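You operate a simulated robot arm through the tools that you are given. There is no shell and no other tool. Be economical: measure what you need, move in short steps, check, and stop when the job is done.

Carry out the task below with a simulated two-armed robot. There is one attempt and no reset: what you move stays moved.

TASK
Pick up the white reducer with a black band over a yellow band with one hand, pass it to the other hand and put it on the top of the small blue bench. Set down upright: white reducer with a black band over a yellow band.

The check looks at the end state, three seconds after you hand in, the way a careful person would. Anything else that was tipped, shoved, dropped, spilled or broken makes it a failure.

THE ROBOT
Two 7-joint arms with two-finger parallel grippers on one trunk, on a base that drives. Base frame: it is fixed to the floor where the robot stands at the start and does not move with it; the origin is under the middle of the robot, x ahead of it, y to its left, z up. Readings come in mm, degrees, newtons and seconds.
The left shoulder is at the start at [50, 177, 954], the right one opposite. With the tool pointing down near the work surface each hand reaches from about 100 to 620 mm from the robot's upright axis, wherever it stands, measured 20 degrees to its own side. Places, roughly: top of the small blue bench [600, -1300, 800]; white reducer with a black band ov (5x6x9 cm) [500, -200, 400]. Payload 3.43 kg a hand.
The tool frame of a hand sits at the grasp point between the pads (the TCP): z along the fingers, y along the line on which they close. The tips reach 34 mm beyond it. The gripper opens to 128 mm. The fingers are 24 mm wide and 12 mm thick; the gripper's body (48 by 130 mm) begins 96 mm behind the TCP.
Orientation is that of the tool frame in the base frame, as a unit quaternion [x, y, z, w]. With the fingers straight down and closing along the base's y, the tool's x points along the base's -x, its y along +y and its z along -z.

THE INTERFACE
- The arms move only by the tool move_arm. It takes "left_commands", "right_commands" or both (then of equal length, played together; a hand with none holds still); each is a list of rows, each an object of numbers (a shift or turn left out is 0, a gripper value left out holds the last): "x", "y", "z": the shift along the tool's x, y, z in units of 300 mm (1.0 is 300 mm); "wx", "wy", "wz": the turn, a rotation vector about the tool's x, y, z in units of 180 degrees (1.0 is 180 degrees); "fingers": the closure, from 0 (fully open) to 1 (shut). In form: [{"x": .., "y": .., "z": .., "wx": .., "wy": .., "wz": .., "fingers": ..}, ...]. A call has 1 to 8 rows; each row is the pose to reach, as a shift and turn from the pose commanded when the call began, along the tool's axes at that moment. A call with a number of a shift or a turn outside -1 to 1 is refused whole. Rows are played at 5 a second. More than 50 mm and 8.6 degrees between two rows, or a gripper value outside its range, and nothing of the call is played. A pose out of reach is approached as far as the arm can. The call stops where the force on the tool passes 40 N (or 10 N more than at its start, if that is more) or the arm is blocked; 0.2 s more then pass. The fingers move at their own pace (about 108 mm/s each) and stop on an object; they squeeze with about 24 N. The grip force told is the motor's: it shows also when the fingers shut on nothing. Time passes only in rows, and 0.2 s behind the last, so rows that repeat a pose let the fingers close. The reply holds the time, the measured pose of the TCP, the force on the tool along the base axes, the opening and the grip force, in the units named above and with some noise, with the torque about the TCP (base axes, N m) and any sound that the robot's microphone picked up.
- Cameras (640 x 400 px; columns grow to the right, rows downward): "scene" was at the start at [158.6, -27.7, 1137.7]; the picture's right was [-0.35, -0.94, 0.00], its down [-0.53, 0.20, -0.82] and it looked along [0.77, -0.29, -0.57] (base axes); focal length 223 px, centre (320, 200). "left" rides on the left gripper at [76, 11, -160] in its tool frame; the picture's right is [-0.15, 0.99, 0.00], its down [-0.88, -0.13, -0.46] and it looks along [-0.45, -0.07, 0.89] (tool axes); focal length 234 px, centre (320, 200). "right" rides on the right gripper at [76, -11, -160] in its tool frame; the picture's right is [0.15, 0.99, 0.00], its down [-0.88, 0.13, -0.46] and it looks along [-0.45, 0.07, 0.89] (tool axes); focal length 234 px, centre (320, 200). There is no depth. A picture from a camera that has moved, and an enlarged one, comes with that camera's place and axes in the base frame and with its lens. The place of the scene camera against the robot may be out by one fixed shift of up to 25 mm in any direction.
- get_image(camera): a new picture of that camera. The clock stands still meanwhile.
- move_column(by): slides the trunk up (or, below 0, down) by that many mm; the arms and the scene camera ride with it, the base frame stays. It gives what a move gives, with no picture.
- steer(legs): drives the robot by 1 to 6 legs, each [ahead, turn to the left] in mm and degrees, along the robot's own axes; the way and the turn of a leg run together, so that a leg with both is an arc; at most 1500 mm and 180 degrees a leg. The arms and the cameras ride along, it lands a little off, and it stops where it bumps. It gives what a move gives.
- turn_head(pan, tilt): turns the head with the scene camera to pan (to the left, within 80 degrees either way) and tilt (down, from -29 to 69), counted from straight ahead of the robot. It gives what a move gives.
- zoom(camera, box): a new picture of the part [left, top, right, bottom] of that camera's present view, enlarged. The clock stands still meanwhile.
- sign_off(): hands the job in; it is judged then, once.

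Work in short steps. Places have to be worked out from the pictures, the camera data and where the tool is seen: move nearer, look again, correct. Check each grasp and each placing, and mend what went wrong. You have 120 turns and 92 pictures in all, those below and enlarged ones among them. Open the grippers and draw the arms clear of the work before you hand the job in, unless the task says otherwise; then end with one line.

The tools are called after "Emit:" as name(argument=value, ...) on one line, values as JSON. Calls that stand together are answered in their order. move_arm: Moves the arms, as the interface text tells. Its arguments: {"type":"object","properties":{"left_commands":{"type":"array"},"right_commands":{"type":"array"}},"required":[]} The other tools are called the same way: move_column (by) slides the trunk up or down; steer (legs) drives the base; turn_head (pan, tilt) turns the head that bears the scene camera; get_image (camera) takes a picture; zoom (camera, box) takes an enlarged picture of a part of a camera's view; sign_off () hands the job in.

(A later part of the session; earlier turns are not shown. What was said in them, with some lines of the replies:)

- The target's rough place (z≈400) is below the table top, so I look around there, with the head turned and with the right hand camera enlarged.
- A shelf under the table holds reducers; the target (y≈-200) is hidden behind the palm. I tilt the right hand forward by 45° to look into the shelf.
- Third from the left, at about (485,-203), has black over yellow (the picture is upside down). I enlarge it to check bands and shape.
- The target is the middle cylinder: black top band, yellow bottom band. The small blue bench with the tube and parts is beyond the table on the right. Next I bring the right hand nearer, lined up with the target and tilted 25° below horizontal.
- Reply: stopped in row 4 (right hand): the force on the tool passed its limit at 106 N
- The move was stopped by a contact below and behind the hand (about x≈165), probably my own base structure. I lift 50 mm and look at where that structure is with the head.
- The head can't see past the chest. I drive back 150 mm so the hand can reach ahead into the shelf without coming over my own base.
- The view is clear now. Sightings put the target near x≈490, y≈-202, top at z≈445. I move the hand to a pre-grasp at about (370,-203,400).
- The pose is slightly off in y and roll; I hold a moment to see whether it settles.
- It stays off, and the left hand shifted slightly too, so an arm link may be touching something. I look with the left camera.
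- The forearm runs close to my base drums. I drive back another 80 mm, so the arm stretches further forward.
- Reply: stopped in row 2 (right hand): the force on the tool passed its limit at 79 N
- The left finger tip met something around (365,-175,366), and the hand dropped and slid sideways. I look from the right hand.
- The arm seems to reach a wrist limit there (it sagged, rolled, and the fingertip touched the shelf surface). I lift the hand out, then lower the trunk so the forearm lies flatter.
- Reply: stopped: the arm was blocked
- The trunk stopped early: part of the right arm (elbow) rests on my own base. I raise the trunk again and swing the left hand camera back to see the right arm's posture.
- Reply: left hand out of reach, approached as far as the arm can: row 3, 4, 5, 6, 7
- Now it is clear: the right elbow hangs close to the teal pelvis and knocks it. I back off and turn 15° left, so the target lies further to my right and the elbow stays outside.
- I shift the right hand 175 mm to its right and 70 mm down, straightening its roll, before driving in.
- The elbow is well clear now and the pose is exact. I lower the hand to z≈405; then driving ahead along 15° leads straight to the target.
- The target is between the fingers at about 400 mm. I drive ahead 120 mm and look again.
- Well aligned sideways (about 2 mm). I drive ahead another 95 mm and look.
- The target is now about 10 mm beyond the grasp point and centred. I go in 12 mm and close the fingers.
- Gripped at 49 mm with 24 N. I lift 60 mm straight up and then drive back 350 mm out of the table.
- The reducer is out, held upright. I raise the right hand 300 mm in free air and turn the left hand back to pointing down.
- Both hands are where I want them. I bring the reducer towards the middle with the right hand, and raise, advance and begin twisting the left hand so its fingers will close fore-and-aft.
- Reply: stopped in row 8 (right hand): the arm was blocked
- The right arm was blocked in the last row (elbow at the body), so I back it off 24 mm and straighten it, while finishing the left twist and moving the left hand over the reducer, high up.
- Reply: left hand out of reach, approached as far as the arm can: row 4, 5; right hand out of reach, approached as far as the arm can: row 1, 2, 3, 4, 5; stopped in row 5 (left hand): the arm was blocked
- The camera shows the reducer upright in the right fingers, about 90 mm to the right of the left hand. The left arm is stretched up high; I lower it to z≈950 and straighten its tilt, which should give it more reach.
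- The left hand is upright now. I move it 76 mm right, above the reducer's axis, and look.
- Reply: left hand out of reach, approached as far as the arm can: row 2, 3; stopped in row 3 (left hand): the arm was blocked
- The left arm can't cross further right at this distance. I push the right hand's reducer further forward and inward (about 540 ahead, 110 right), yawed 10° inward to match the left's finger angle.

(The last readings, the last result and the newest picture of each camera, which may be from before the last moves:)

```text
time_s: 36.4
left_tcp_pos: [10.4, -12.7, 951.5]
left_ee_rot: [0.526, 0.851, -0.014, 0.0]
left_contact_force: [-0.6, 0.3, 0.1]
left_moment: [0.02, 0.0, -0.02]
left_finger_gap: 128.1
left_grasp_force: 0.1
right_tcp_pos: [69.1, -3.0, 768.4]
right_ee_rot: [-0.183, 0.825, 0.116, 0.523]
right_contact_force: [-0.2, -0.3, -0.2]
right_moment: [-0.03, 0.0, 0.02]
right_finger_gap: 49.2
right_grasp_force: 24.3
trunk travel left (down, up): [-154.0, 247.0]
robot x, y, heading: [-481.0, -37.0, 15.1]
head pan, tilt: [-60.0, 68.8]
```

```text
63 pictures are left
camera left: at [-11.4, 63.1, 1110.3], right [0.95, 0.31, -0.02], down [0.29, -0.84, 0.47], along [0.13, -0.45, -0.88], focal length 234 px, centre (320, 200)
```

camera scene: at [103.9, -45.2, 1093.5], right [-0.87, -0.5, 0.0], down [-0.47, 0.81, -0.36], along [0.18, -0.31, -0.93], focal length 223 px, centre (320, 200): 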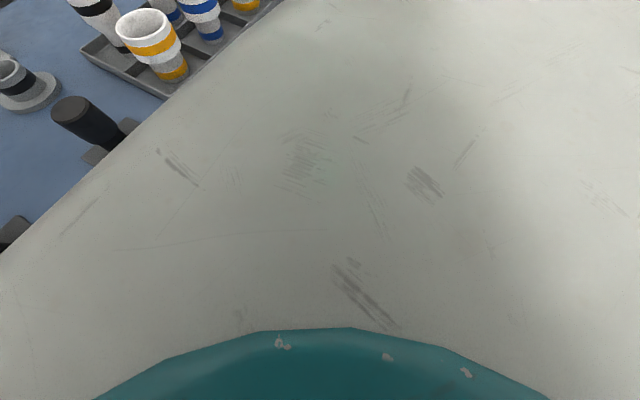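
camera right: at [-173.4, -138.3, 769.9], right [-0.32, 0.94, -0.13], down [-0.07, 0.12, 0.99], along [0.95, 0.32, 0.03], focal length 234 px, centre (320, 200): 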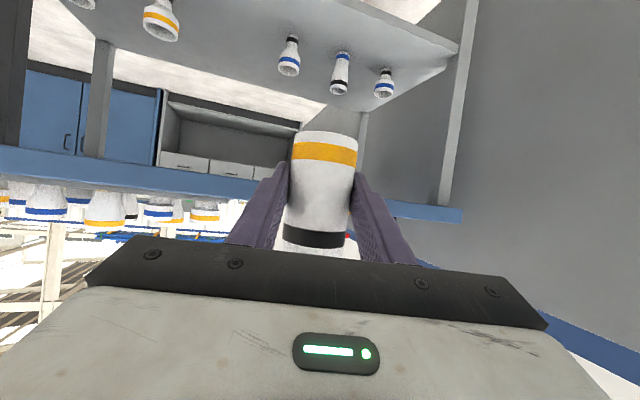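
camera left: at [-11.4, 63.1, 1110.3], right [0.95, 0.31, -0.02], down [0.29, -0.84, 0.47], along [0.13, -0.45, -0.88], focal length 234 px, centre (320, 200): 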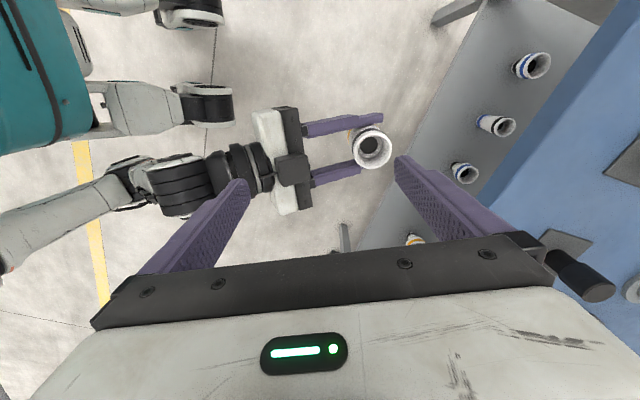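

The reducer is now at about (70,2) with its fingers in line with the left hand's closing direction. I move the left hand over it at the same height and look.

Emit:
move_arm(left_commands=[{"x": -0.025, "y": 0.098, "wx": -0.004, "wy": 0.002}, {"x": -0.051, "y": 0.197, "wx": -0.008, "wy": 0.005}, {"x": -0.051, "y": 0.197, "wx": -0.008, "wy": 0.005}])

Emit:
get_image(camera="left")

```text
time_s: 37.4
left_tcp_pos: [57.5, 56.7, 964.2]
left_ee_rot: [0.492, 0.871, -0.012, 0.017]
left_contact_force: [-0.3, 0.3, 0.4]
left_moment: [-0.02, 0.03, 0.02]
left_finger_gap: 127.9
left_grasp_force: 0.1
left hand out of reach, approached as far as the arm can: row 1, 2, 3
right_tcp_pos: [67.0, -3.2, 768.0]
right_ee_rot: [-0.182, 0.825, 0.115, 0.522]
right_contact_force: [0.1, 0.0, -1.7]
right_moment: [0.01, -0.01, -0.02]
right_finger_gap: 49.2
right_grasp_force: 23.7
trunk travel left (down, up): [-154.0, 247.0]
robot x, y, heading: [-482.3, -37.0, 15.1]
head pan, tilt: [-60.0, 68.8]
stopped in row 3 (left hand): the arm was blocked; the commanded pose is now the measured one
```

```text
62 pictures are left
camera left: at [23.9, 132.4, 1119.9], right [0.92, 0.39, 0.0], down [0.33, -0.8, 0.49], along [0.19, -0.45, -0.87], focal length 234 px, centre (320, 200)
```

left: 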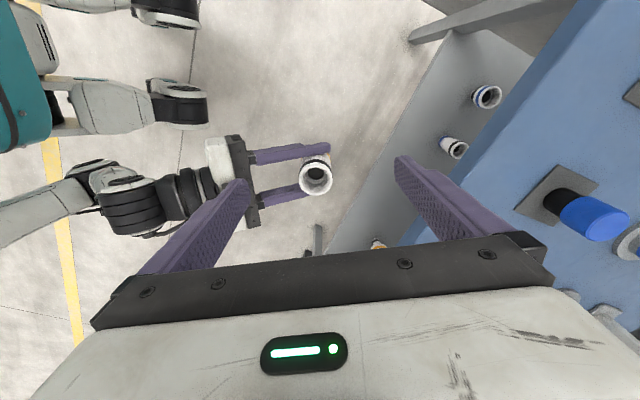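

The left arm runs out of reach with so much twist at that height. I share the twist: right hand yawed to point 45° inward, left twisted only 45°, and meet lower (z≈640), which suits the arms better.

Emit:
move_arm(left_commands=[{"x": 0.057, "y": -0.029, "z": 0.056, "wy": 0.003, "wz": -0.032}, {"x": 0.114, "y": -0.059, "z": 0.112, "wy": 0.005, "wz": -0.064}, {"x": 0.171, "y": -0.088, "z": 0.168, "wy": 0.008, "wz": -0.097}, {"x": 0.228, "y": -0.118, "z": 0.224, "wy": 0.01, "wz": -0.129}, {"x": 0.285, "y": -0.147, "z": 0.28, "wy": 0.013, "wz": -0.161}, {"x": 0.285, "y": -0.147, "z": 0.28, "wy": 0.013, "wz": -0.161}], right_commands=[{"x": 0.095, "y": 0.028, "z": -0.002, "wx": -0.035, "wz": -0.016, "fingers": 1}, {"x": 0.19, "y": 0.055, "z": -0.004, "wx": -0.07, "wz": -0.033, "fingers": 1}, {"x": 0.285, "y": 0.083, "z": -0.006, "wx": -0.106, "wz": -0.049, "fingers": 1}, {"x": 0.38, "y": 0.11, "z": -0.007, "wx": -0.141, "wz": -0.066, "fingers": 1}, {"x": 0.475, "y": 0.138, "z": -0.009, "wx": -0.176, "wz": -0.082, "fingers": 1}, {"x": 0.475, "y": 0.138, "z": -0.009, "wx": -0.176, "wz": -0.082, "fingers": 1}])

Emit:
get_image(camera="left")

```text
time_s: 38.8
left_tcp_pos: [-23.0, 101.3, 874.7]
left_ee_rot: [0.26, 0.966, -0.004, -0.004]
left_contact_force: [0.5, 0.8, 0.0]
left_moment: [0.0, 0.05, 0.04]
left_finger_gap: 128.1
left_grasp_force: 0.0
right_tcp_pos: [-7.0, 8.6, 641.8]
right_ee_rot: [-0.421, 0.732, 0.268, 0.463]
right_contact_force: [-0.6, -0.6, -0.3]
right_moment: [0.01, 0.03, 0.0]
right_finger_gap: 49.0
right_grasp_force: 24.0
trunk travel left (down, up): [-154.0, 247.0]
robot x, y, heading: [-480.9, -36.7, 15.1]
head pan, tilt: [-60.0, 68.8]
```

```text
61 pictures are left
camera left: at [-82.7, 149.6, 1035.9], right [0.62, 0.78, -0.01], down [0.7, -0.55, 0.45], along [0.35, -0.29, -0.89], focal length 234 px, centre (320, 200)
```

left: 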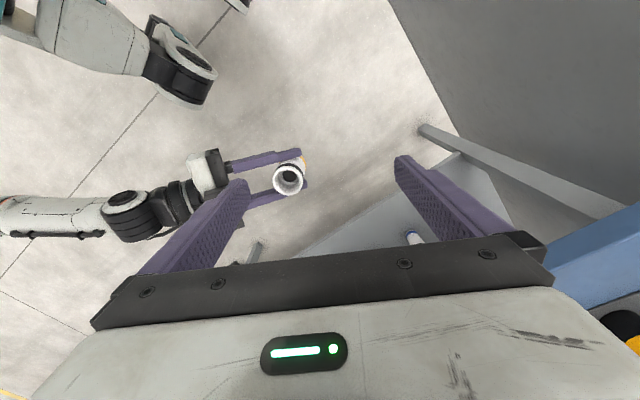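

Both poses are exact and parallel. I move the left hand above the reducer (hover z≈760) with its fingers partly closed to about 90 mm so as to clear the right palm.

Emit:
move_arm(left_commands=[{"x": -0.067, "y": -0.073, "z": 0.06, "fingers": 0.3}, {"x": -0.134, "y": -0.146, "z": 0.13, "fingers": 0.3}, {"x": -0.2, "y": -0.219, "z": 0.25, "fingers": 0.3}, {"x": -0.2, "y": -0.219, "z": 0.383, "fingers": 0.3}, {"x": -0.2, "y": -0.219, "z": 0.383, "fingers": 0.3}])

Emit:
get_image(camera="left")

Emit:
get_image(camera="right")

```text
time_s: 40.0
left_tcp_pos: [-7.1, 13.2, 760.7]
left_ee_rot: [0.26, 0.966, -0.004, -0.004]
left_contact_force: [0.1, -0.2, -0.5]
left_moment: [0.0, 0.0, -0.02]
left_finger_gap: 89.5
left_grasp_force: 0.0
right_tcp_pos: [-7.6, 8.9, 640.8]
right_ee_rot: [-0.421, 0.732, 0.268, 0.463]
right_contact_force: [0.3, 0.3, -1.7]
right_moment: [0.02, -0.02, -0.01]
right_finger_gap: 49.1
right_grasp_force: 24.3
trunk travel left (down, up): [-154.0, 247.0]
robot x, y, heading: [-484.4, -35.7, 15.2]
head pan, tilt: [-60.0, 68.8]
```

```text
60 pictures are left
camera left: at [-65.5, 61.7, 921.1], right [0.62, 0.78, -0.01], down [0.7, -0.55, 0.45], along [0.35, -0.29, -0.89], focal length 234 px, centre (320, 200)
```

left: 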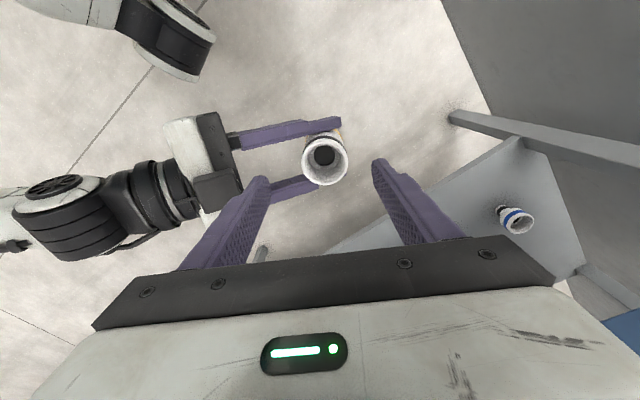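

```text
59 pictures are left
camera right: at [-87.3, -150.3, 641.1], right [-0.89, 0.44, -0.13], down [-0.13, 0.03, 0.99], along [0.44, 0.9, 0.03], focal length 234 px, centre (320, 200)
```

right: 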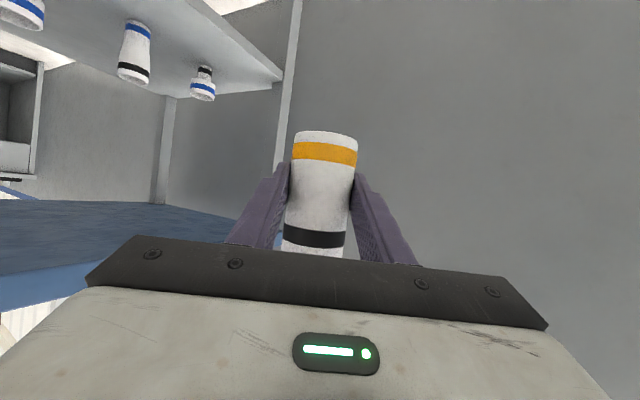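

Aligned within a few mm. I lower the left hand 98 mm around the reducer.

Emit:
move_arm(left_commands=[{"x": 0.003, "y": 0.014, "z": 0.09, "fingers": 0.3}, {"x": 0.003, "y": 0.014, "z": 0.18, "fingers": 0.3}, {"x": 0.003, "y": 0.014, "z": 0.26, "fingers": 0.3}, {"x": 0.003, "y": 0.014, "z": 0.327, "fingers": 0.3}, {"x": 0.003, "y": 0.014, "z": 0.327, "fingers": 0.3}])

Emit:
get_image(camera="left")

Emit:
get_image(camera="right")

```text
time_s: 41.2
left_tcp_pos: [-6.7, 16.0, 661.8]
left_ee_rot: [0.261, 0.965, -0.004, -0.005]
left_contact_force: [0.4, 0.0, 0.8]
left_moment: [-0.02, 0.02, -0.01]
left_finger_gap: 89.6
left_grasp_force: 0.1
right_tcp_pos: [-7.8, 9.1, 640.9]
right_ee_rot: [-0.421, 0.732, 0.269, 0.464]
right_contact_force: [0.3, 0.9, -0.8]
right_moment: [0.0, -0.02, -0.03]
right_finger_gap: 49.2
right_grasp_force: 24.4
trunk travel left (down, up): [-154.0, 247.0]
robot x, y, heading: [-479.6, -40.1, 15.5]
head pan, tilt: [-60.0, 68.8]
```

```text
58 pictures are left
camera left: at [-64.5, 65.6, 822.2], right [0.62, 0.78, -0.01], down [0.7, -0.55, 0.45], along [0.35, -0.29, -0.89], focal length 234 px, centre (320, 200)
```

left: 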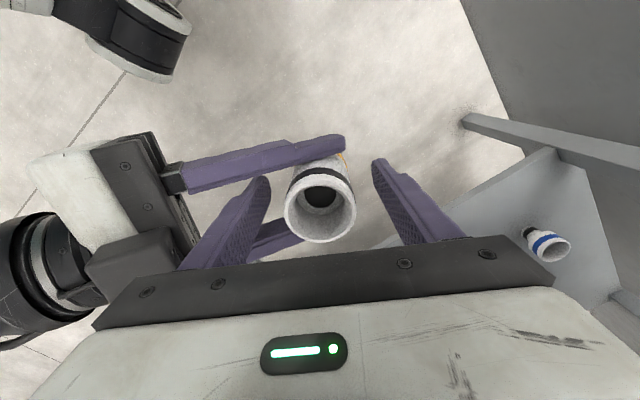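

```text
57 pictures are left
camera right: at [-87.3, -150.3, 641.1], right [-0.89, 0.44, -0.13], down [-0.13, 0.03, 0.99], along [0.44, 0.9, 0.03], focal length 234 px, centre (320, 200)
```

right: 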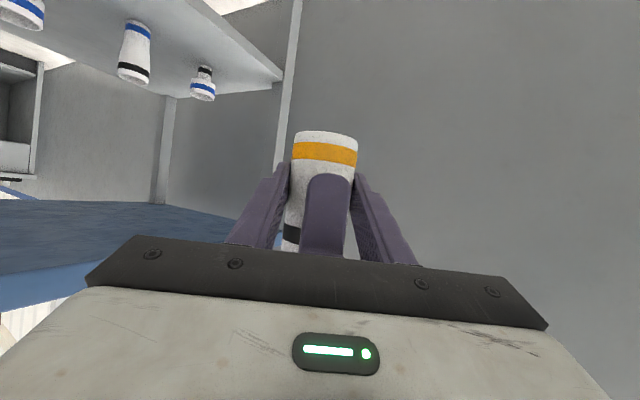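

The left finger sits nicely between the right fingers, in front of the reducer. I close the left gripper.

Emit:
move_arm(left_commands=[{"fingers": 1}, {"fingers": 1}, {"fingers": 1}])

```text
time_s: 42.0
left_tcp_pos: [-6.1, 16.8, 662.5]
left_ee_rot: [0.26, 0.965, -0.005, -0.005]
left_contact_force: [0.3, -0.7, -0.3]
left_moment: [0.34, -0.28, -0.11]
left_finger_gap: 49.8
left_grasp_force: 24.5
right_tcp_pos: [-7.4, 9.8, 640.5]
right_ee_rot: [-0.42, 0.733, 0.268, 0.464]
right_contact_force: [-0.4, 0.2, 0.8]
right_moment: [-0.38, 0.23, 0.14]
right_finger_gap: 49.3
right_grasp_force: 23.8
trunk travel left (down, up): [-154.0, 247.0]
robot x, y, heading: [-482.6, -37.0, 15.2]
head pan, tilt: [-60.0, 68.8]
```

Both hands hold it (49.8 mm, 24 N). I open the right hand and withdraw it along its own fingers.

Emit:
move_arm(right_commands=[{"fingers": 0}, {"fingers": 0}, {"z": -0.15, "fingers": 0}, {"z": -0.3, "fingers": 0}, {"z": -0.45, "fingers": 0}, {"z": -0.6, "fingers": 0}], left_commands=[{"fingers": 1}, {"fingers": 1}, {"fingers": 1}, {"fingers": 1}, {"fingers": 1}, {"fingers": 1}])

Emit:
get_image(camera="right")

Emit:
get_image(camera="left")

```text
time_s: 43.4
left_tcp_pos: [-5.9, 16.0, 661.5]
left_ee_rot: [0.26, 0.966, -0.004, -0.004]
left_contact_force: [-0.6, 0.9, 0.7]
left_moment: [0.01, 0.01, -0.01]
left_finger_gap: 49.4
left_grasp_force: 23.9
right_tcp_pos: [-90.8, -131.0, 719.4]
right_ee_rot: [-0.421, 0.731, 0.27, 0.465]
right_contact_force: [-0.7, 0.1, -0.3]
right_moment: [0.07, -0.07, -0.03]
right_finger_gap: 128.0
right_grasp_force: 0.1
trunk travel left (down, up): [-154.0, 247.0]
robot x, y, heading: [-480.9, -33.9, 15.2]
head pan, tilt: [-60.0, 68.8]
```

```text
56 pictures are left
camera right: at [-168.9, -290.0, 718.2], right [-0.89, 0.44, -0.13], down [-0.13, 0.03, 0.99], along [0.44, 0.9, 0.03], focal length 234 px, centre (320, 200)
```

right: 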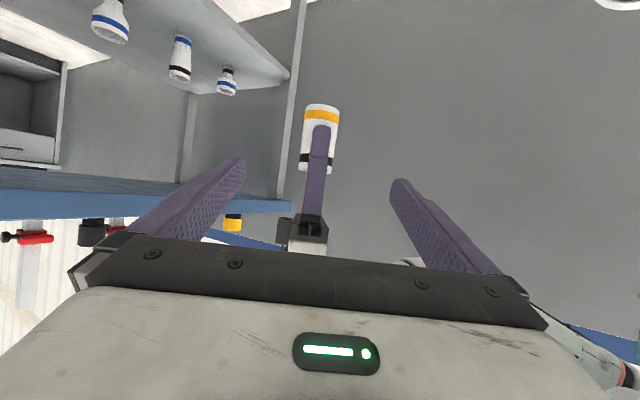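

```text
55 pictures are left
camera left: at [-64.8, 65.5, 822.6], right [0.62, 0.78, -0.01], down [0.7, -0.55, 0.45], along [0.35, -0.29, -0.89], focal length 234 px, centre (320, 200)
```

left: 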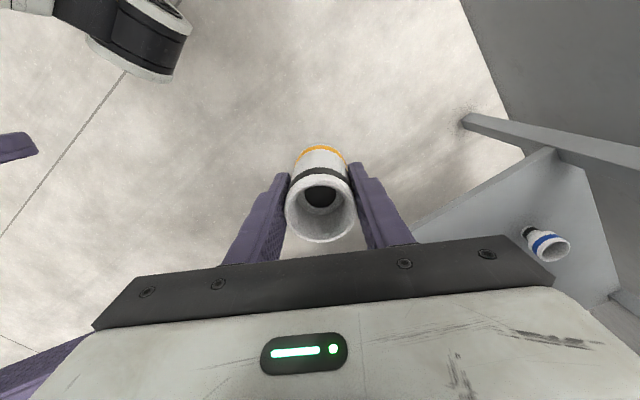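

The handover worked: the left hand holds it upright, right hand clear. I raise the trunk and look toward the bench.

Emit:
move_column(by=150)

Emit:
turn_head(pan=-60, tilt=22)

Emit:
get_image(camera="scene")

```text
time_s: 45.1
left_tcp_pos: [-6.3, 16.7, 812.2]
left_ee_rot: [0.261, 0.965, -0.004, -0.004]
left_contact_force: [-0.4, -1.4, -1.2]
left_moment: [0.02, 0.02, -0.01]
left_finger_gap: 49.7
left_grasp_force: 24.1
right_tcp_pos: [-90.3, -131.5, 867.4]
right_ee_rot: [-0.421, 0.732, 0.268, 0.464]
right_contact_force: [0.1, 0.3, 0.3]
right_moment: [-0.01, 0.0, -0.06]
right_finger_gap: 128.2
right_grasp_force: 0.1
trunk travel left (down, up): [-304.0, 97.0]
robot x, y, heading: [-481.8, -32.6, 15.2]
head pan, tilt: [-60.0, 68.8]
```

```text
time_s: 46.2
left_tcp_pos: [-5.3, 16.5, 812.7]
left_ee_rot: [0.261, 0.965, -0.004, -0.004]
left_contact_force: [0.3, -0.3, -1.2]
left_moment: [-0.03, -0.02, -0.01]
left_finger_gap: 49.5
left_grasp_force: 23.5
right_tcp_pos: [-89.0, -130.4, 868.2]
right_ee_rot: [-0.42, 0.732, 0.268, 0.464]
right_contact_force: [0.0, -0.4, -1.0]
right_moment: [-0.02, -0.01, -0.03]
right_finger_gap: 127.9
right_grasp_force: 0.0
trunk travel left (down, up): [-304.0, 97.0]
robot x, y, heading: [-483.3, -36.5, 15.1]
head pan, tilt: [-60.0, 22.0]
```

```text
54 pictures are left
camera scene: at [-342.2, -79.5, 1336.5], right [-0.7, -0.71, 0.0], down [-0.27, 0.26, -0.93], along [0.66, -0.65, -0.38], focal length 223 px, centre (320, 200)
```

scene: 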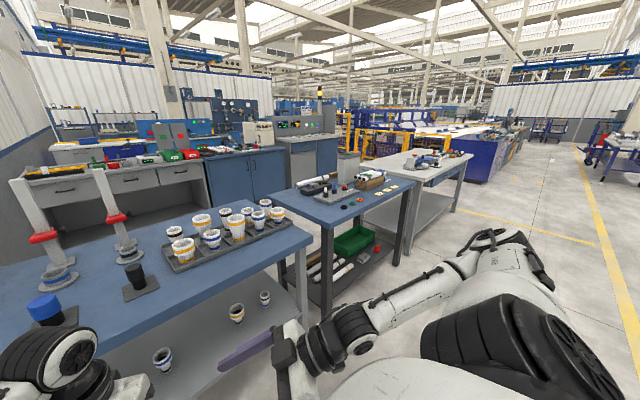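

The bench top spans about x 320–950, y −780…−1800, with clutter mostly at the far side. I enlarge it to find a free spot.

Emit:
zoom(camera="scene", box=[260, 160, 420, 260])

```text
4.00 times, centred on (340, 210) of scene
camera zoom: at [-342.2, -79.5, 1336.5], right [-0.7, -0.71, 0.0], down [-0.27, 0.26, -0.93], along [0.66, -0.65, -0.38], focal length 893 px, centre (240, 160)
```

zoom: 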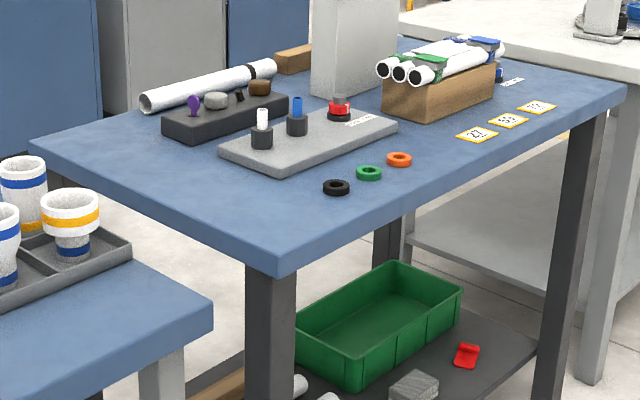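

A free spot is around (470,-900), clear of the black ring (~(415,-1025)) and tray. I raise the reducer to a safe height and tuck the right arm to the side before driving.

Emit:
move_arm(left_commands=[{"z": -0.1, "fingers": 1}, {"z": -0.2, "fingers": 1}, {"z": -0.3, "fingers": 1}, {"z": -0.393, "fingers": 1}, {"z": -0.393, "fingers": 1}, {"z": -0.393, "fingers": 1}], right_commands=[{"x": 0.035, "y": -0.035, "z": -0.075, "wx": 0.038, "wz": 0.018}, {"x": 0.07, "y": -0.071, "z": -0.149, "wx": 0.076, "wz": 0.035}, {"x": 0.105, "y": -0.106, "z": -0.224, "wx": 0.113, "wz": 0.053}, {"x": 0.14, "y": -0.141, "z": -0.298, "wx": 0.151, "wz": 0.07}, {"x": 0.175, "y": -0.177, "z": -0.373, "wx": 0.189, "wz": 0.088}, {"x": 0.21, "y": -0.212, "z": -0.447, "wx": 0.2265, "wz": 0.106}])

Emit:
get_image(camera="left")

```text
time_s: 47.6
left_tcp_pos: [-4.2, 16.9, 930.1]
left_ee_rot: [0.26, 0.966, -0.004, -0.004]
left_contact_force: [0.3, -0.2, -1.3]
left_moment: [-0.03, 0.0, -0.01]
left_finger_gap: 49.8
left_grasp_force: 23.5
right_tcp_pos: [-96.5, -307.4, 841.7]
right_ee_rot: [-0.109, 0.837, 0.069, 0.531]
right_contact_force: [0.4, 0.5, 0.6]
right_moment: [-0.01, 0.04, -0.01]
right_finger_gap: 128.0
right_grasp_force: 0.1
right hand out of reach, approached as far as the arm can: row 2, 3, 4, 5, 6
trunk travel left (down, up): [-304.0, 97.0]
robot x, y, heading: [-483.2, -36.9, 14.9]
head pan, tilt: [-60.0, 22.0]
```

```text
52 pictures are left
camera left: at [-63.5, 66.1, 1090.0], right [0.62, 0.78, -0.01], down [0.7, -0.55, 0.45], along [0.35, -0.29, -0.89], focal length 234 px, centre (320, 200)
```

left: 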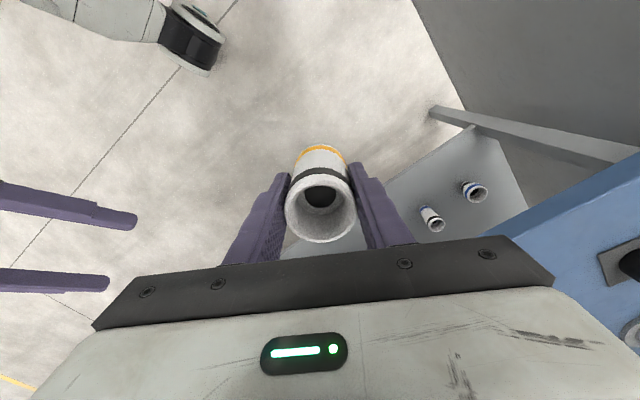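

Steady grip. I turn right to face −y, drive along the tables at a safe distance, and turn back to face the bench.

Emit:
steer(legs=[[0, -105], [870, 0], [0, 90]])

Emit:
turn_head(pan=0, tilt=35)

Emit:
get_image(camera="scene")

```text
time_s: 60.5
left_tcp_pos: [-0.6, -978.8, 929.1]
left_ee_rot: [0.38, 0.925, -0.004, -0.004]
left_contact_force: [-0.1, 0.5, -0.7]
left_moment: [-0.03, 0.01, 0.02]
left_finger_gap: 49.2
left_grasp_force: 23.9
right_tcp_pos: [-169.5, -1269.6, 842.7]
right_ee_rot: [-0.002, 0.844, 0.002, 0.536]
right_contact_force: [1.0, -0.7, -0.2]
right_moment: [-0.01, -0.02, 0.05]
right_finger_gap: 128.1
right_grasp_force: 0.0
trunk travel left (down, up): [-304.0, 97.0]
robot x, y, heading: [-473.6, -907.6, 0.9]
head pan, tilt: [-60.0, 22.0]
```

```text
time_s: 61.8
left_tcp_pos: [0.4, -978.8, 930.1]
left_ee_rot: [0.381, 0.925, -0.004, -0.004]
left_contact_force: [-0.3, -0.7, -0.7]
left_moment: [0.0, 0.02, 0.01]
left_finger_gap: 49.4
left_grasp_force: 23.6
right_tcp_pos: [-169.9, -1268.5, 842.9]
right_ee_rot: [-0.003, 0.844, 0.002, 0.536]
right_contact_force: [-0.5, -1.0, -0.6]
right_moment: [-0.01, 0.01, 0.01]
right_finger_gap: 127.9
right_grasp_force: 0.0
trunk travel left (down, up): [-304.0, 97.0]
robot x, y, heading: [-474.5, -910.6, 0.7]
head pan, tilt: [0.0, 35.0]
```

```text
51 pictures are left
camera scene: at [-310.5, -904.7, 1316.0], right [0.01, -1.0, 0.0], down [-0.57, -0.01, -0.82], along [0.82, 0.01, -0.57], focal length 223 px, centre (320, 200)
```

scene: 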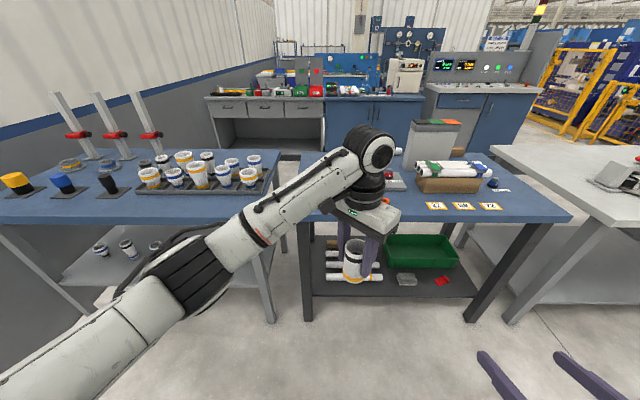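

The bench is straight ahead; its left edge is near y≈−815. I shift the left hand 50 mm left, then drive ahead 380 mm with the reducer above the bench top, and look.

Emit:
move_arm(left_commands=[{"x": 0.065, "y": 0.065, "fingers": 1}, {"x": 0.129, "y": 0.13, "fingers": 1}])

Emit:
steer(legs=[[380, 0]])

Emit:
get_image(camera="left")

Emit:
get_image(camera="scene")

```text
time_s: 62.4
left_tcp_pos: [-0.3, -922.4, 929.9]
left_ee_rot: [0.381, 0.925, -0.004, -0.004]
left_contact_force: [0.5, 0.2, -0.7]
left_moment: [0.02, 0.01, 0.03]
left_finger_gap: 49.3
left_grasp_force: 24.1
right_tcp_pos: [-170.0, -1269.4, 842.9]
right_ee_rot: [-0.002, 0.844, 0.002, 0.536]
right_contact_force: [-0.9, -0.7, -0.4]
right_moment: [0.01, -0.01, 0.02]
right_finger_gap: 127.8
right_grasp_force: 0.1
trunk travel left (down, up): [-304.0, 97.0]
robot x, y, heading: [-475.7, -910.5, 0.5]
head pan, tilt: [0.0, 35.0]
```

```text
time_s: 64.8
left_tcp_pos: [376.1, -917.7, 930.2]
left_ee_rot: [0.38, 0.925, -0.004, -0.004]
left_contact_force: [0.0, 0.7, -1.3]
left_moment: [0.01, 0.02, 0.02]
left_finger_gap: 49.1
left_grasp_force: 23.9
right_tcp_pos: [207.2, -1264.3, 842.5]
right_ee_rot: [-0.003, 0.844, 0.002, 0.536]
right_contact_force: [-0.5, 0.3, 0.3]
right_moment: [-0.03, -0.04, 0.03]
right_finger_gap: 128.0
right_grasp_force: 0.0
trunk travel left (down, up): [-304.0, 97.0]
robot x, y, heading: [-100.3, -902.6, 0.6]
head pan, tilt: [0.0, 35.0]
```

```text
50 pictures are left
camera left: at [332.2, -856.5, 1089.7], right [0.8, 0.6, -0.01], down [0.54, -0.71, 0.45], along [0.26, -0.37, -0.89], focal length 234 px, centre (320, 200)
```

left: 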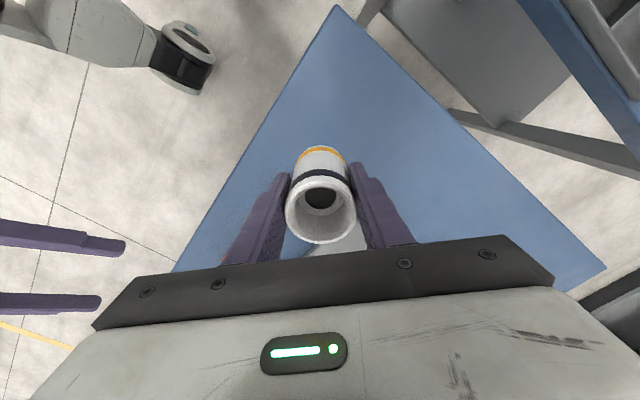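

```text
49 pictures are left
camera scene: at [66.2, -900.1, 1315.9], right [0.01, -1.0, 0.0], down [-0.57, -0.01, -0.82], along [0.82, 0.01, -0.57], focal length 223 px, centre (320, 200)
```

scene: 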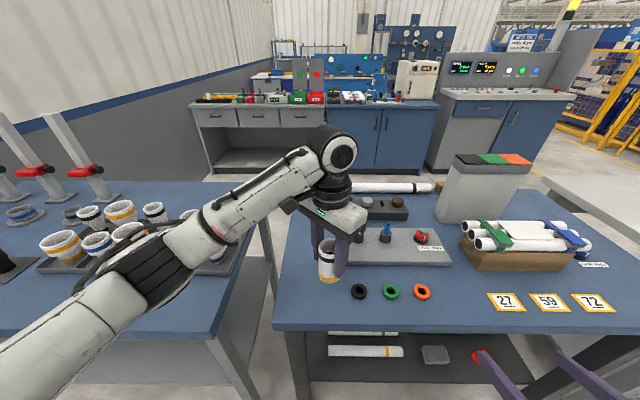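

The left camera gives the bench's edges at x≈302 and y≈−797. I choose (425,−888), clear of the black ring (~(402,−993)) and the tray, go over it and lower by 40 mm.

Emit:
move_arm(left_commands=[{"x": -0.022, "y": 0.093, "fingers": 1}, {"x": -0.045, "y": 0.186, "fingers": 1}, {"x": -0.045, "y": 0.186, "z": 0.07, "fingers": 1}, {"x": -0.045, "y": 0.186, "z": 0.133, "fingers": 1}, {"x": -0.045, "y": 0.186, "z": 0.133, "fingers": 1}])

Emit:
get_image(camera="left")

Emit:
zoom(camera="scene", box=[260, 170, 500, 320])

```text
time_s: 66.0
left_tcp_pos: [425.4, -887.9, 889.4]
left_ee_rot: [0.381, 0.925, -0.004, -0.004]
left_contact_force: [0.3, 0.4, -1.1]
left_moment: [-0.03, 0.02, -0.01]
left_finger_gap: 49.1
left_grasp_force: 24.4
right_tcp_pos: [206.8, -1264.5, 842.6]
right_ee_rot: [-0.003, 0.844, 0.002, 0.536]
right_contact_force: [0.6, 0.8, -1.2]
right_moment: [-0.01, 0.01, -0.01]
right_finger_gap: 127.7
right_grasp_force: 0.1
trunk travel left (down, up): [-304.0, 97.0]
robot x, y, heading: [-98.0, -904.1, 0.5]
head pan, tilt: [0.0, 35.0]
```

```text
48 pictures are left
camera left: at [381.0, -826.0, 1049.7], right [0.8, 0.6, -0.01], down [0.54, -0.71, 0.45], along [0.26, -0.37, -0.89], focal length 234 px, centre (320, 200)
```

left: 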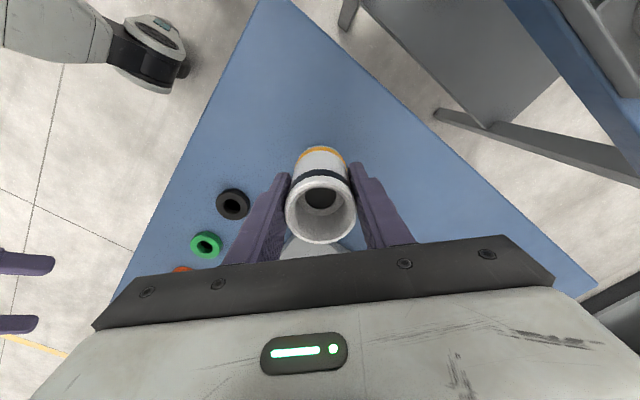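

```text
2.67 times, centred on (380, 245) of scene
camera zoom: at [65.8, -900.1, 1316.0], right [0.01, -1.0, 0.0], down [-0.57, -0.01, -0.82], along [0.82, 0.01, -0.57], focal length 595 px, centre (160, 80)
```

zoom: 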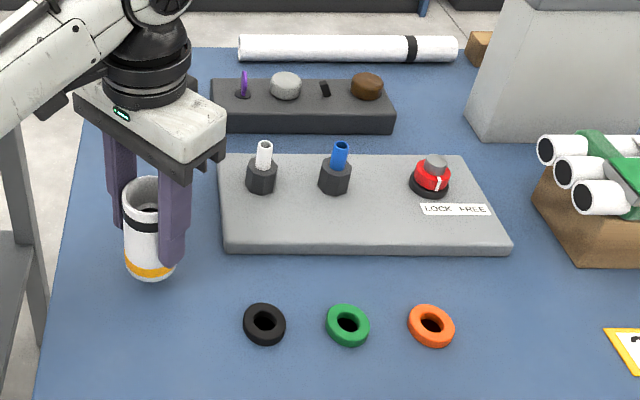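

The spot is clear all round. I lower slowly, about 3 mm a row near the expected contact (TCP z≈863).

Emit:
move_arm(left_commands=[{"z": 0.03, "fingers": 1}, {"z": 0.055, "fingers": 1}, {"z": 0.065, "fingers": 1}, {"z": 0.073, "fingers": 1}, {"z": 0.08, "fingers": 1}])

Emit:
zoom(camera="scene", box=[270, 220, 370, 290])

```text
time_s: 67.2
left_tcp_pos: [427.1, -888.6, 864.3]
left_ee_rot: [0.38, 0.925, -0.003, -0.003]
left_contact_force: [0.3, 0.2, -1.2]
left_moment: [-0.02, -0.01, -0.03]
left_finger_gap: 49.2
left_grasp_force: 23.5
right_tcp_pos: [207.3, -1263.9, 842.1]
right_ee_rot: [-0.003, 0.845, 0.003, 0.535]
right_contact_force: [-0.2, 0.6, -0.4]
right_moment: [0.02, 0.02, 0.0]
right_finger_gap: 128.0
right_grasp_force: 0.1
trunk travel left (down, up): [-304.0, 97.0]
robot x, y, heading: [-96.0, -905.4, 0.7]
head pan, tilt: [0.0, 35.0]
```

```text
5.71 times, centred on (320, 255) of scene
camera zoom: at [65.9, -900.1, 1316.0], right [0.01, -1.0, 0.0], down [-0.57, -0.01, -0.82], along [0.82, 0.01, -0.57], focal length 1276 px, centre (320, -114)
```

zoom: 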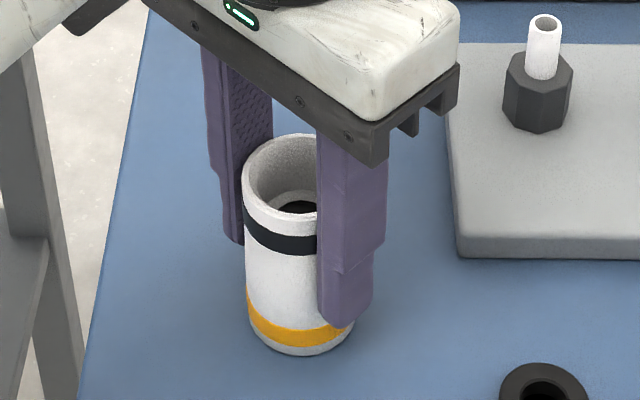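

No contact force yet. I continue in 1.5 mm steps.

Emit:
move_arm(left_commands=[{"z": 0.005, "fingers": 1}, {"z": 0.01, "fingers": 1}, {"z": 0.015, "fingers": 1}, {"z": 0.02, "fingers": 1}])

```text
time_s: 68.2
left_tcp_pos: [424.9, -888.8, 861.6]
left_ee_rot: [0.38, 0.925, -0.004, 0.0]
left_contact_force: [1.1, 1.4, 21.3]
left_moment: [0.28, -0.38, -0.05]
left_finger_gap: 49.6
left_grasp_force: 24.4
right_tcp_pos: [206.4, -1265.0, 844.8]
right_ee_rot: [-0.003, 0.844, 0.003, 0.537]
right_contact_force: [0.2, 0.3, 0.0]
right_moment: [-0.03, 0.04, 0.0]
right_finger_gap: 127.8
right_grasp_force: 0.1
trunk travel left (down, up): [-304.0, 97.0]
robot x, y, heading: [-101.7, -905.4, 0.7]
head pan, tilt: [0.0, 35.0]
```

Contact at 21 N. I ease off about 2.5 mm and open the fingers part way.

Emit:
move_arm(left_commands=[{"z": -0.008, "fingers": 1}, {"z": -0.008, "fingers": 0.5}, {"z": -0.008, "fingers": 0.35}, {"z": -0.008, "fingers": 0.25}])

Emit:
zoom(camera="scene", box=[270, 220, 370, 290])

```text
time_s: 69.2
left_tcp_pos: [424.2, -888.1, 860.8]
left_ee_rot: [0.38, 0.925, -0.002, -0.004]
left_contact_force: [0.6, 0.6, 0.0]
left_moment: [0.01, 0.02, -0.02]
left_finger_gap: 96.1
left_grasp_force: 0.2
right_tcp_pos: [207.7, -1264.8, 843.8]
right_ee_rot: [-0.003, 0.844, 0.002, 0.536]
right_contact_force: [-0.4, 0.2, 0.6]
right_moment: [-0.01, 0.02, 0.01]
right_finger_gap: 128.0
right_grasp_force: 0.0
trunk travel left (down, up): [-304.0, 97.0]
robot x, y, heading: [-97.2, -908.9, 0.9]
head pan, tilt: [0.0, 35.0]
```

```text
5.71 times, centred on (320, 255) of scene
camera zoom: at [65.8, -900.1, 1316.0], right [0.01, -1.0, 0.0], down [-0.57, -0.01, -0.82], along [0.82, 0.01, -0.57], focal length 1276 px, centre (320, -114)
```

zoom: 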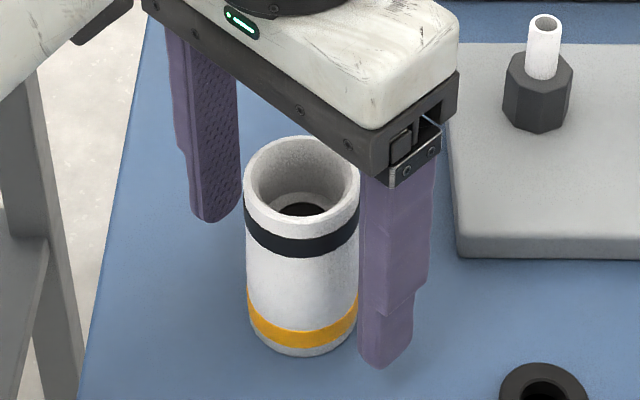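

It stands free and upright. I raise the left hand 160 mm straight up and check.

Emit:
move_arm(left_commands=[{"z": -0.1, "fingers": 0.25}, {"z": -0.25, "fingers": 0.25}, {"z": -0.4, "fingers": 0.25}, {"z": -0.54, "fingers": 0.0}, {"z": -0.54, "fingers": 0.0}])

Emit:
steer(legs=[[-350, 0]])

Emit:
get_image(camera="scene")

Emit:
zoom(camera="scene", box=[290, 140, 450, 240])

```text
time_s: 70.4
left_tcp_pos: [426.3, -886.7, 1022.4]
left_ee_rot: [0.379, 0.925, -0.004, -0.004]
left_contact_force: [0.2, -0.6, -0.2]
left_moment: [0.01, -0.01, 0.01]
left_finger_gap: 127.9
left_grasp_force: 0.1
right_tcp_pos: [207.3, -1265.9, 843.4]
right_ee_rot: [-0.002, 0.844, 0.002, 0.536]
right_contact_force: [-0.9, 1.2, 0.2]
right_moment: [0.01, -0.02, -0.02]
right_finger_gap: 128.0
right_grasp_force: 0.1
trunk travel left (down, up): [-304.0, 97.0]
robot x, y, heading: [-103.3, -905.5, 0.9]
head pan, tilt: [0.0, 35.0]
```

```text
time_s: 72.7
left_tcp_pos: [79.7, -892.6, 1021.2]
left_ee_rot: [0.38, 0.925, -0.004, -0.004]
left_contact_force: [-0.6, -0.1, -0.5]
left_moment: [0.0, 0.0, 0.01]
left_finger_gap: 127.8
left_grasp_force: 0.0
right_tcp_pos: [-140.9, -1267.5, 842.1]
right_ee_rot: [-0.003, 0.844, 0.002, 0.536]
right_contact_force: [-0.4, 0.0, -1.2]
right_moment: [0.02, -0.02, 0.0]
right_finger_gap: 128.0
right_grasp_force: 0.0
trunk travel left (down, up): [-304.0, 97.0]
robot x, y, heading: [-445.8, -909.5, 0.6]
head pan, tilt: [0.0, 35.0]
```

```text
44 pictures are left
camera scene: at [-281.3, -904.3, 1316.1], right [0.01, -1.0, 0.0], down [-0.57, -0.01, -0.82], along [0.82, 0.01, -0.57], focal length 223 px, centre (320, 200)
```

scene: 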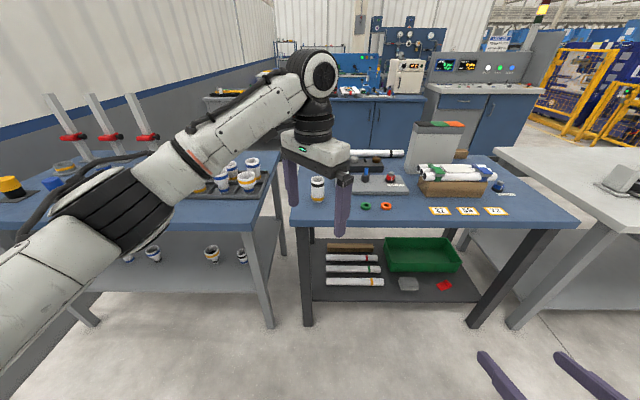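

```text
4.00 times, centred on (370, 190) of scene
camera zoom: at [-281.3, -904.3, 1316.1], right [0.01, -1.0, 0.0], down [-0.57, -0.01, -0.82], along [0.82, 0.01, -0.57], focal length 893 px, centre (120, 240)
```

zoom: 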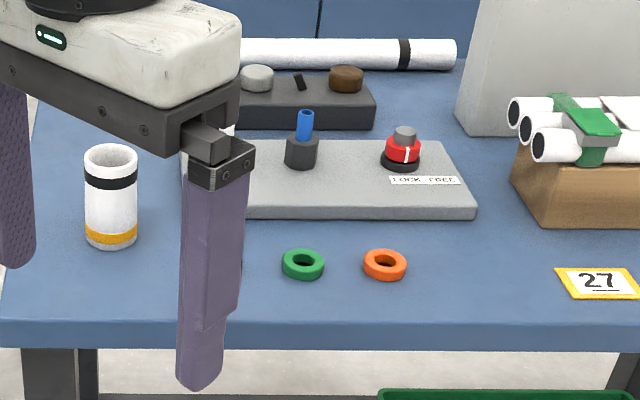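

The reducer stands upright on the bench, nothing else has moved, and both hands are open and clear, so I hand in.

Emit:
sign_off()

```text
The job is handed in.
```

I picked up the white reducer (black band over yellow) with the right hand and passed it to the left. It now stands upright on top of the small blue bench, and the last picture shows nothing else disturbed.
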